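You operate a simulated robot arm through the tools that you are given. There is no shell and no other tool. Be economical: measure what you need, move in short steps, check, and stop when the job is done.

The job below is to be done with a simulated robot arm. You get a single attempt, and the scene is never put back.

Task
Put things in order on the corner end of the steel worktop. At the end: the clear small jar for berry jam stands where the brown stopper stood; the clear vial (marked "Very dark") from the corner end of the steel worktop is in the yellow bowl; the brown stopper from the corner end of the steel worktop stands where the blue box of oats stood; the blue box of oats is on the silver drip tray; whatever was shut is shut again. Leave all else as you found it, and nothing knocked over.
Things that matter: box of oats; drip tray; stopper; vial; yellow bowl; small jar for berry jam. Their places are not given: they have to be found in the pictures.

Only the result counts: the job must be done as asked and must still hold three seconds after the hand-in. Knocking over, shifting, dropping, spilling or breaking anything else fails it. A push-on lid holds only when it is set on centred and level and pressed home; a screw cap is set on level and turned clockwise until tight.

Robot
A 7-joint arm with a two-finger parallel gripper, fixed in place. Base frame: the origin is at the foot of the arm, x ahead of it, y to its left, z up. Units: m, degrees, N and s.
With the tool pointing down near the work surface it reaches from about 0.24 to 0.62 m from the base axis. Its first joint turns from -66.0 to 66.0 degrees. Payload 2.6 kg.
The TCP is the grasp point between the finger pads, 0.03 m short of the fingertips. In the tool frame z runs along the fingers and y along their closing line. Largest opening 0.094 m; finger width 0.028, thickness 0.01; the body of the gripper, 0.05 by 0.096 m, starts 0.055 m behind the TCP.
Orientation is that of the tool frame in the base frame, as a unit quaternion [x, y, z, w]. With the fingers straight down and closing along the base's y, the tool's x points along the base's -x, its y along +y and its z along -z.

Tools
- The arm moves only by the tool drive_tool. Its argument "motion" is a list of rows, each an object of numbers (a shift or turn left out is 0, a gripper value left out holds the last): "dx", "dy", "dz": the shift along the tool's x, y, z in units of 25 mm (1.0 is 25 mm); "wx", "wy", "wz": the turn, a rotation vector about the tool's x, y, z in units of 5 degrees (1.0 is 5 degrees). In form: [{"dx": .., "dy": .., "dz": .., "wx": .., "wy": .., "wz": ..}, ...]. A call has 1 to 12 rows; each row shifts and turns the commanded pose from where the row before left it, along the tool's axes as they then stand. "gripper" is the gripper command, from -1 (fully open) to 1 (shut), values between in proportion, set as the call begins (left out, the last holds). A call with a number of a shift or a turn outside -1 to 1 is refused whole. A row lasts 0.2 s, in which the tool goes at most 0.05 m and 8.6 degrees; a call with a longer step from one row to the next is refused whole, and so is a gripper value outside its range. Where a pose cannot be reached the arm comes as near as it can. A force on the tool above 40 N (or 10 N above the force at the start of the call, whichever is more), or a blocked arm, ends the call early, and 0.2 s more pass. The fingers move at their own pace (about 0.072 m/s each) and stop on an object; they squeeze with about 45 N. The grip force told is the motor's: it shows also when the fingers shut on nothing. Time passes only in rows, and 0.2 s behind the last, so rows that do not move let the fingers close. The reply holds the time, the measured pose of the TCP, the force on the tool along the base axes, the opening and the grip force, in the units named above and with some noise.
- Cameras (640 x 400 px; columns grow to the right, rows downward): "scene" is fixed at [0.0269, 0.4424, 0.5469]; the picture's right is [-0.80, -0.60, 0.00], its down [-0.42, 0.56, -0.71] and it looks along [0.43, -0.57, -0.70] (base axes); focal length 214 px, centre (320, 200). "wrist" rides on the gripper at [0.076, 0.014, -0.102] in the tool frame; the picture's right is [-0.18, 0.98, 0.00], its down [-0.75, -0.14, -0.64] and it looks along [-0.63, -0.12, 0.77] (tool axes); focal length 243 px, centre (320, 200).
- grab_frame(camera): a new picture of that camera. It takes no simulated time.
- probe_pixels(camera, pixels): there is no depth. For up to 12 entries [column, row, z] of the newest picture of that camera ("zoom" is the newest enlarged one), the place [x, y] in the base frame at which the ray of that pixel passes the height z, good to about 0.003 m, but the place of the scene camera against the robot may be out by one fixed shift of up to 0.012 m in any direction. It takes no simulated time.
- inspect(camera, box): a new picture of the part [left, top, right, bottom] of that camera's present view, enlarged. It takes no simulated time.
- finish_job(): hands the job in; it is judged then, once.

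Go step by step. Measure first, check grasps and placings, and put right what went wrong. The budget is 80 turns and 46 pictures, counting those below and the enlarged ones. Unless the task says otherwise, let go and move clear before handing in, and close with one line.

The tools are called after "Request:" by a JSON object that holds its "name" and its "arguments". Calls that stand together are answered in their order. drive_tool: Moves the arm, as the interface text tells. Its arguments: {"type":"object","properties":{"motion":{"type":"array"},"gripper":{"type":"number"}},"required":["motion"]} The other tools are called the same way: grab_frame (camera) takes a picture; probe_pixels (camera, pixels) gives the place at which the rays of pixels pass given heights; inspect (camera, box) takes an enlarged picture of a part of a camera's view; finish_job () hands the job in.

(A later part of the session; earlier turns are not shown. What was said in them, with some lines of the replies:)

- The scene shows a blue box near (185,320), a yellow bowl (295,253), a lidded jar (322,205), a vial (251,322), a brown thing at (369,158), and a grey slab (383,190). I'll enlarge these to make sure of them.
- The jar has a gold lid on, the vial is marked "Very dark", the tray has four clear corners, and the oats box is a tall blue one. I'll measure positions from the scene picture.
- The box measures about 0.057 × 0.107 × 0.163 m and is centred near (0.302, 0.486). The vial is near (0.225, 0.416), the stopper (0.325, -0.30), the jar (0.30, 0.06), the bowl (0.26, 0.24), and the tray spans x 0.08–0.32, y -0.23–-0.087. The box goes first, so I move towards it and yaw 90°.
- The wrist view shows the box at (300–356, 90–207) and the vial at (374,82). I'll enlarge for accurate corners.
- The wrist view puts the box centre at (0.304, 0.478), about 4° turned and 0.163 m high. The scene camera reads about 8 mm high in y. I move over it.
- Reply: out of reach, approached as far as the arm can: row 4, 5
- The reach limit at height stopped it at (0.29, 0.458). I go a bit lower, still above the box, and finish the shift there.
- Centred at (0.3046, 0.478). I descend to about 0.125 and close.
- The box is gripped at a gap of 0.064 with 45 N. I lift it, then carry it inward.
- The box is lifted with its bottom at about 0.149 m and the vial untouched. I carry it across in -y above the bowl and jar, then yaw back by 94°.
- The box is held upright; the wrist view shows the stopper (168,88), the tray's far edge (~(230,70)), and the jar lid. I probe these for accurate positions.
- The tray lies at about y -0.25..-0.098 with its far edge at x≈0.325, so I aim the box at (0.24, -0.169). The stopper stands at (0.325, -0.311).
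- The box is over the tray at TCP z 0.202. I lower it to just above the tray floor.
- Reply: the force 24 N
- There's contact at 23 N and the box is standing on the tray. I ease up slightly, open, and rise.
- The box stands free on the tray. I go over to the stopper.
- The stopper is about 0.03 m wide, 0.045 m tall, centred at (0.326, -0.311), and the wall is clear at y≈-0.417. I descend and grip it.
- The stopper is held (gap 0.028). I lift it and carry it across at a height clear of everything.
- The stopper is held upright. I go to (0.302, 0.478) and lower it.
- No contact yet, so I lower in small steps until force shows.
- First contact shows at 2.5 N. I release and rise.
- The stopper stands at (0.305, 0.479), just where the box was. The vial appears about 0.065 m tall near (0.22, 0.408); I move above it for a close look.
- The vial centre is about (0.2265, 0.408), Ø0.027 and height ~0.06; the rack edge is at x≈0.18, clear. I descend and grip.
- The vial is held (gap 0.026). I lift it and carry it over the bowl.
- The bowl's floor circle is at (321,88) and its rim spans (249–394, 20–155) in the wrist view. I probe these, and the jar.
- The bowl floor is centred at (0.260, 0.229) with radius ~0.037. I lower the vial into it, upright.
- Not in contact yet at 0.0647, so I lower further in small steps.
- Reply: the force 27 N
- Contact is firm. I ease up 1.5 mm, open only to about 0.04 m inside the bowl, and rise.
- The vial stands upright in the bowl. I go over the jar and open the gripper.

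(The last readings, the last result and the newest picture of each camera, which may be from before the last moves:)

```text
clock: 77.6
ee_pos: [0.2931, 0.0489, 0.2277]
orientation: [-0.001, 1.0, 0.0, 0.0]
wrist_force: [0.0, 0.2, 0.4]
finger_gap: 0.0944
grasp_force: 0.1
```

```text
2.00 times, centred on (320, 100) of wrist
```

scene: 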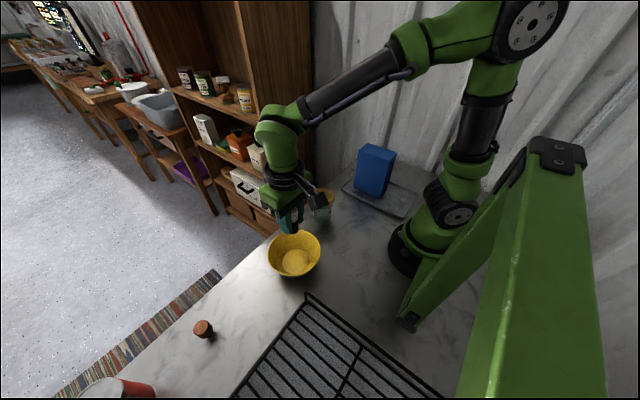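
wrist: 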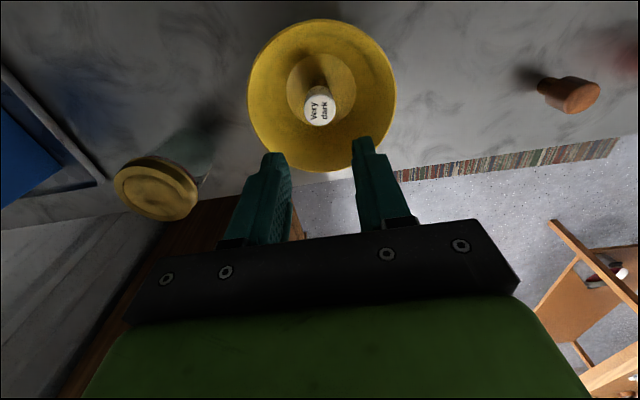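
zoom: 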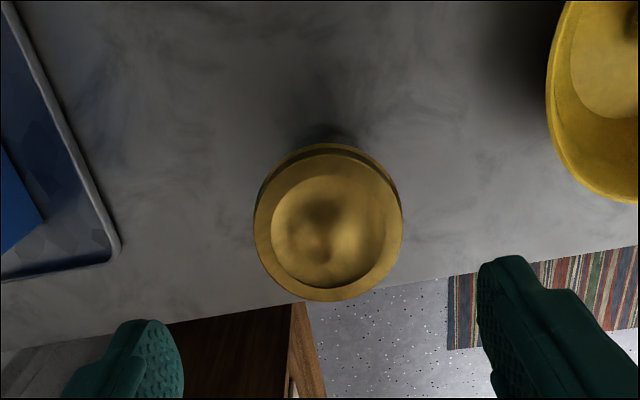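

Request:
{"name": "probe_pixels", "arguments": {"camera": "zoom", "pixels": [[328, 224, 0.08], [328, 224, 0.09], [328, 224, 0.1], [254, 224, 0.09], [403, 224, 0.09], [328, 146, 0.09], [328, 301, 0.09], [325, 128, 0.0]]}}

Request:
{"name": "inspect", "arguments": {"camera": "scene", "box": [290, 170, 360, 240]}}

```text
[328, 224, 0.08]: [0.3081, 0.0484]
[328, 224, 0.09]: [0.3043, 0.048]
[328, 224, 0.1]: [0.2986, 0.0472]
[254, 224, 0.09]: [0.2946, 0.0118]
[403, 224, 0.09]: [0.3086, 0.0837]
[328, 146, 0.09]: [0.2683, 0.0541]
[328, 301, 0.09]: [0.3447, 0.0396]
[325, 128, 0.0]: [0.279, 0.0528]
```

```text
5.71 times, centred on (325, 205) of scene
```

zoom: 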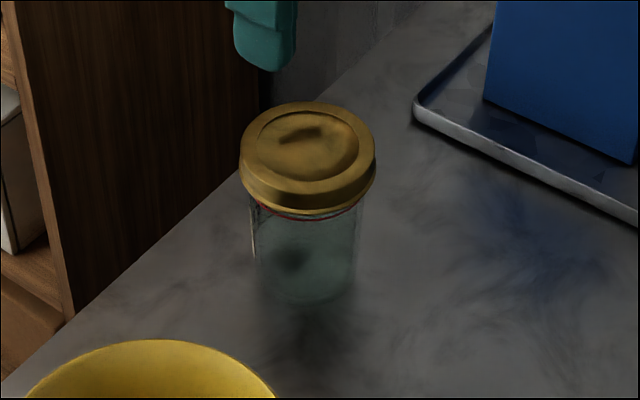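

The jar's lid (Ø~0.072) is wider than its body. I check its height by probing the scene picture's lid top and base against the wrist view.

Request:
{"name": "probe_pixels", "arguments": {"camera": "zoom", "pixels": [[308, 140, 0.08], [308, 140, 0.085], [308, 140, 0.09], [308, 140, 0.1], [310, 304, 0.0], [240, 160, 0.085], [376, 155, 0.085], [308, 210, 0.065]]}}

```text
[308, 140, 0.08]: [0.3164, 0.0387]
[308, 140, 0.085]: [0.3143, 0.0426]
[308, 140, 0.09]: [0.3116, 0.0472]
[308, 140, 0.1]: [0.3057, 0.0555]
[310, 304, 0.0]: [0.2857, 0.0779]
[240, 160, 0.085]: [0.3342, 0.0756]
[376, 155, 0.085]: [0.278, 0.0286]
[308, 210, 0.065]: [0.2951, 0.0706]
```

Combining views, the jar axis is ~(0.303, 0.047) and its height ~0.094. I descend around the lid, fingers fully open.

Request:
{"name": "drive_tool", "arguments": {"motion": [{"dx": -0.4, "dy": -0.04}, {"dz": 0.8}, {"dz": 0.8}, {"dz": 0.8}, {}]}}

Request:
{"name": "grab_frame", "arguments": {"camera": "wrist"}}

```text
clock: 78.8
ee_pos: [0.3026, 0.047, 0.1672]
orientation: [0.0, 1.0, -0.001, 0.0]
wrist_force: [0.2, -0.5, 0.5]
finger_gap: 0.0939
grasp_force: 0.0
```

```text
12 pictures are left
```

wrist: 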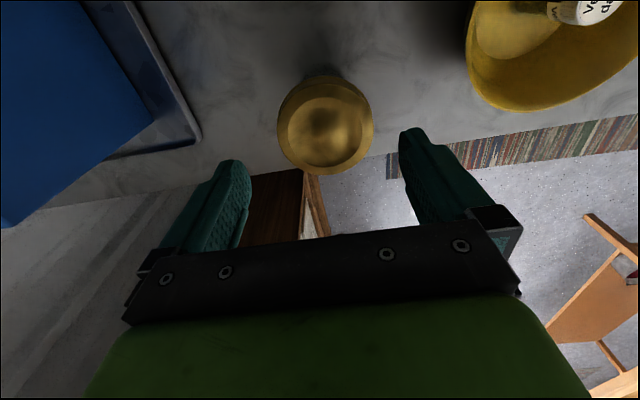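

Request:
{"name": "probe_pixels", "arguments": {"camera": "wrist", "pixels": [[325, 127, 0.09], [325, 127, 0.1], [278, 127, 0.093], [373, 127, 0.093], [325, 127, 0.085]]}}

```text
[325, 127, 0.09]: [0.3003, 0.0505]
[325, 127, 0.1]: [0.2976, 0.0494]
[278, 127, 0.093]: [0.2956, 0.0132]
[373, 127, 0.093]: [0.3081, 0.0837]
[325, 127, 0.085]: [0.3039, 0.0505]
```

Request:
{"name": "drive_tool", "arguments": {"motion": [{"dx": 0.04, "dy": 0.08, "dz": 0.4}, {"dz": 0.6}, {"dz": 0.6}, {"dz": 0.6}, {"dz": 0.6}, {"dz": 0.6}, {"dz": 0.2}, {}]}}

Request:
{"name": "drive_tool", "arguments": {"motion": [{}, {}, {}, {}], "gripper": 1}}

Request:
{"name": "drive_tool", "arguments": {"motion": [{"dz": -0.1}, {"dz": -0.1}, {"dz": -0.2}, {}]}}

Request:
{"name": "inspect", "arguments": {"camera": "scene", "box": [280, 150, 370, 240]}}

```text
clock: 80.6
ee_pos: [0.302, 0.0515, 0.0774]
orientation: [-0.001, 1.0, -0.001, -0.001]
wrist_force: [0.6, -0.4, 0.7]
finger_gap: 0.094
grasp_force: 0.0
```

```text
clock: 81.6
ee_pos: [0.3016, 0.0499, 0.079]
orientation: [0.0, 1.0, 0.0, 0.0]
wrist_force: [0.3, 0.6, 0.6]
finger_gap: 0.0754
grasp_force: 45.0
```

```text
clock: 82.6
ee_pos: [0.3019, 0.0505, 0.0883]
orientation: [0.0, 1.0, 0.0, -0.001]
wrist_force: [-0.3, 0.8, -1.9]
finger_gap: 0.0753
grasp_force: 45.4
```

```text
4.44 times, centred on (325, 195) of scene
```

zoom: 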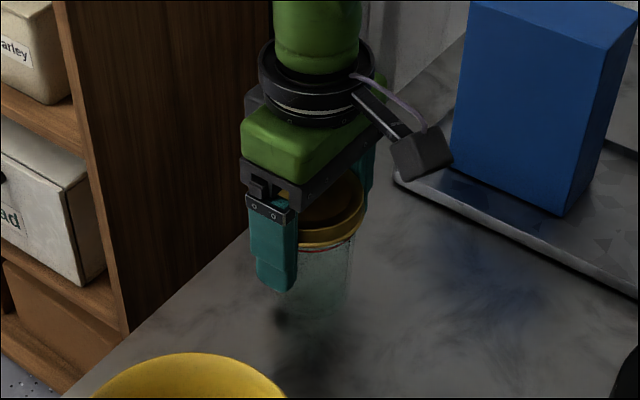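

The force is about -2 N and the jar body comes up with the lid. I lift gently to travelling height and check.

Request:
{"name": "drive_tool", "arguments": {"motion": [{"dz": -0.4}, {"dz": -0.6}, {"dz": -0.7}, {"dz": -0.7}, {"dz": -0.7}, {"dz": -0.7}, {"dz": -0.7}, {"dz": -0.7}, {"dz": -0.7}, {"dz": -0.7}, {"dz": -0.5}, {}]}}

Request:
{"name": "inspect", "arguments": {"camera": "scene", "box": [260, 80, 400, 240]}}

```text
clock: 85.2
ee_pos: [0.3008, 0.0514, 0.2684]
orientation: [0.0, 1.0, 0.0, 0.0]
wrist_force: [-0.1, -0.7, -1.9]
finger_gap: 0.0752
grasp_force: 44.9
```

```text
2.50 times, centred on (330, 160) of scene
```

zoom: 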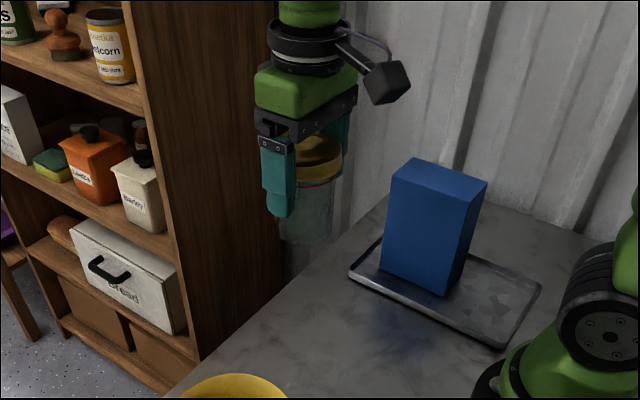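

The jar hangs level and closed below the lid. I carry it to the stopper's old place (0.3255, -0.311).

Request:
{"name": "drive_tool", "arguments": {"motion": [{"dx": -0.1, "dy": -0.5}, {"dx": -0.1, "dy": -0.9}, {"dx": -0.1, "dy": -0.9}, {"dx": -0.1, "dy": -0.9}, {"dx": -0.1, "dy": -0.9}, {"dx": -0.1, "dy": -0.9}, {"dx": -0.1, "dy": -0.9}, {"dx": -0.1, "dy": -0.9}, {"dx": -0.1, "dy": -0.9}, {"dx": -0.08, "dy": -0.9}, {"dy": -0.9}, {"dy": -0.9}]}}

Request:
{"name": "drive_tool", "arguments": {"motion": [{"dy": -0.9}, {"dy": -0.9}, {"dy": -0.9}, {"dy": -0.9}, {"dy": -0.5}, {}, {}]}}

```text
clock: 87.8
ee_pos: [0.3258, -0.2114, 0.2668]
orientation: [0.0, 1.0, 0.001, 0.0]
wrist_force: [0.6, 0.4, -1.7]
finger_gap: 0.0753
grasp_force: 44.5
```

```text
clock: 89.4
ee_pos: [0.3255, -0.3128, 0.2661]
orientation: [-0.001, 1.0, 0.0, -0.001]
wrist_force: [0.4, -0.6, -2.0]
finger_gap: 0.0754
grasp_force: 45.5
```

Over the spot. I lower to just above the surface.

Request:
{"name": "drive_tool", "arguments": {"motion": [{"dy": 0.06, "dz": 0.6}, {"dz": 0.7}, {"dz": 0.7}, {"dz": 0.7}, {"dz": 0.7}, {"dz": 0.7}, {"dz": 0.7}, {"dz": 0.7}, {"dz": 0.7}, {"dz": 0.6}, {"dz": 0.4}, {}]}}

Request:
{"name": "drive_tool", "arguments": {"motion": [{"dz": 0.06}, {}]}}

Request:
{"name": "drive_tool", "arguments": {"motion": [{"dz": 0.05}, {}]}}

```text
clock: 92.0
ee_pos: [0.3268, -0.3112, 0.0862]
orientation: [0.0, 1.0, 0.0, 0.0]
wrist_force: [-1.0, -1.2, -1.6]
finger_gap: 0.0751
grasp_force: 45.0
```

```text
clock: 92.6
ee_pos: [0.3257, -0.3123, 0.0856]
orientation: [0.0, 1.0, 0.0, 0.0]
wrist_force: [0.5, 0.3, -2.3]
finger_gap: 0.0753
grasp_force: 44.9
```

```text
clock: 93.2
ee_pos: [0.3255, -0.3104, 0.0847]
orientation: [0.0, 1.0, 0.0, -0.001]
wrist_force: [-0.4, 0.0, -1.7]
finger_gap: 0.0752
grasp_force: 44.8
```

Request:
{"name": "drive_tool", "arguments": {"motion": [{"dz": 0.1}, {}]}}

Request:
{"name": "drive_tool", "arguments": {"motion": [{"dz": 0.06}, {}]}}

Request:
{"name": "drive_tool", "arguments": {"motion": [{"dz": 0.05}, {}]}}

```text
clock: 93.8
ee_pos: [0.3262, -0.3117, 0.0802]
orientation: [0.0, 1.0, 0.0, -0.001]
wrist_force: [-0.2, 0.4, -1.0]
finger_gap: 0.0752
grasp_force: 45.3
```

```text
clock: 94.4
ee_pos: [0.3263, -0.3112, 0.0787]
orientation: [0.0, 1.0, 0.0, 0.0]
wrist_force: [0.6, 0.3, -0.7]
finger_gap: 0.0752
grasp_force: 45.2
```

```text
clock: 95.0
ee_pos: [0.3268, -0.3108, 0.079]
orientation: [0.001, 1.0, 0.001, 0.0]
wrist_force: [-1.3, 2.7, 7.1]
finger_gap: 0.0749
grasp_force: 45.1
```

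Contact at 7 N. One small extra press keeps the lid home, then I release and rise.

Request:
{"name": "drive_tool", "arguments": {"motion": [{"dz": 0.04}, {}, {"dz": -0.05}, {}]}}

Request:
{"name": "drive_tool", "arguments": {"motion": [{}, {}, {}, {}], "gripper": -1}}

Request:
{"name": "drive_tool", "arguments": {"motion": [{"dz": -0.3}, {"dz": -0.6}, {"dz": -0.8}, {"dz": -0.8}, {"dz": -0.8}, {"dz": -0.8}, {"dz": -0.8}, {"dz": -0.8}, {}]}}

Request:
{"name": "inspect", "arguments": {"camera": "wrist", "box": [160, 0, 480, 200]}}

Request:
{"name": "inspect", "arguments": {"camera": "scene", "box": [310, 100, 440, 230]}}

```text
clock: 96.0
ee_pos: [0.3272, -0.3101, 0.0769]
orientation: [-0.001, 1.0, 0.0, 0.0]
wrist_force: [-2.1, 2.0, 14.3]
finger_gap: 0.0749
grasp_force: 45.6
```

```text
clock: 97.0
ee_pos: [0.3267, -0.3105, 0.0778]
orientation: [0.0, 1.0, -0.001, -0.001]
wrist_force: [-0.4, 0.1, -0.2]
finger_gap: 0.0939
grasp_force: 0.1
```

```text
clock: 99.0
ee_pos: [0.3238, -0.3087, 0.2205]
orientation: [0.0, 1.0, 0.0, 0.0]
wrist_force: [-0.3, 0.3, -0.3]
finger_gap: 0.0941
grasp_force: 0.2
```

```text
2.00 times, centred on (320, 100) of wrist
```

zoom: 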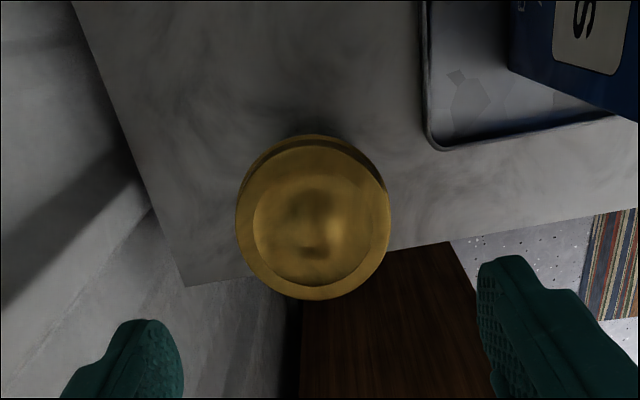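

```text
3.08 times, centred on (375, 165) of scene
```

zoom: 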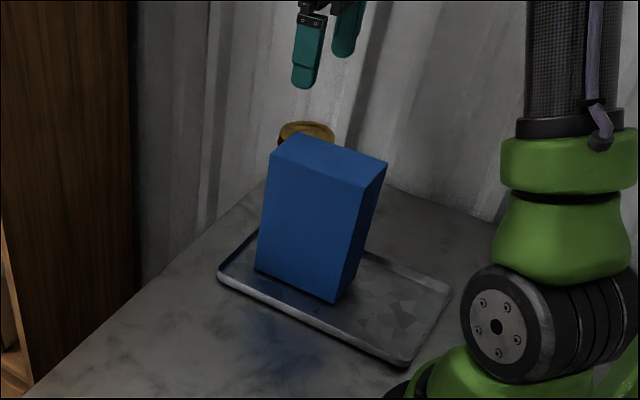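

The jar stands closed at the stopper's old spot. One last overall look before handing in.

Request:
{"name": "drive_tool", "arguments": {"motion": [{"dz": -0.8}, {"dz": -0.8}, {"dy": 0.8, "dx": -0.5}, {"dy": 0.8, "dx": -0.5}, {}]}}

Request:
{"name": "grab_frame", "arguments": {"camera": "scene"}}

Request:
{"name": "grab_frame", "arguments": {"camera": "wrist"}}

```text
clock: 100.2
ee_pos: [0.3493, -0.2701, 0.263]
orientation: [0.0, 1.0, 0.0, 0.0]
wrist_force: [-0.1, 0.0, 0.4]
finger_gap: 0.094
grasp_force: 0.1
```

```text
7 pictures are left
```

scene: 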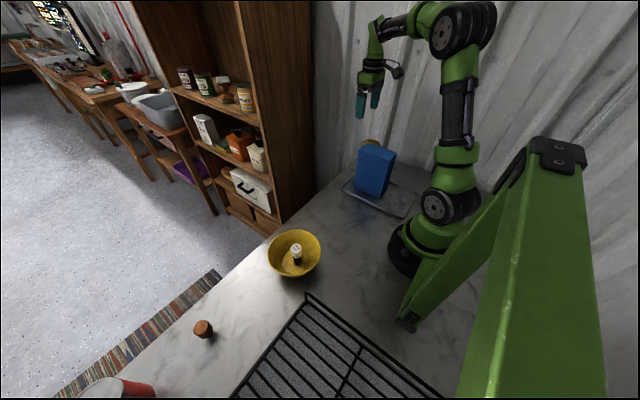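

```text
6 pictures are left
```

wrist: 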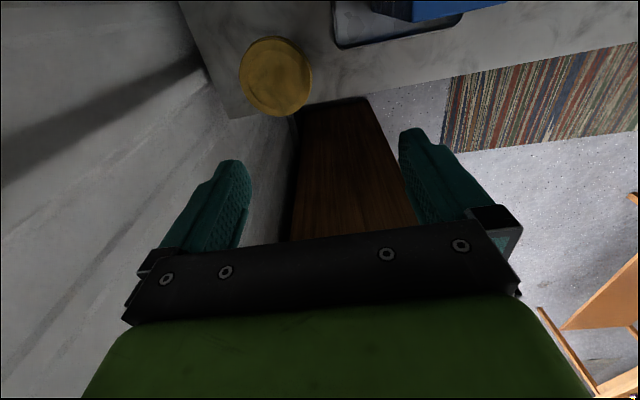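

Everything is in its asked place: box on the tray, stopper at (203,328), vial upright in the bowl, closed jar behind the box. The hand is clear, so I hand in.

Request:
{"name": "finish_job", "arguments": {}}

```text
The job is handed in.
```

The job is handed in: the oats box is on the drip tray, the stopper stands where the box stood, the vial is upright in the yellow bowl, and the jar stands, still closed, where the stopper was; in the last pictures nothing was knocked over.
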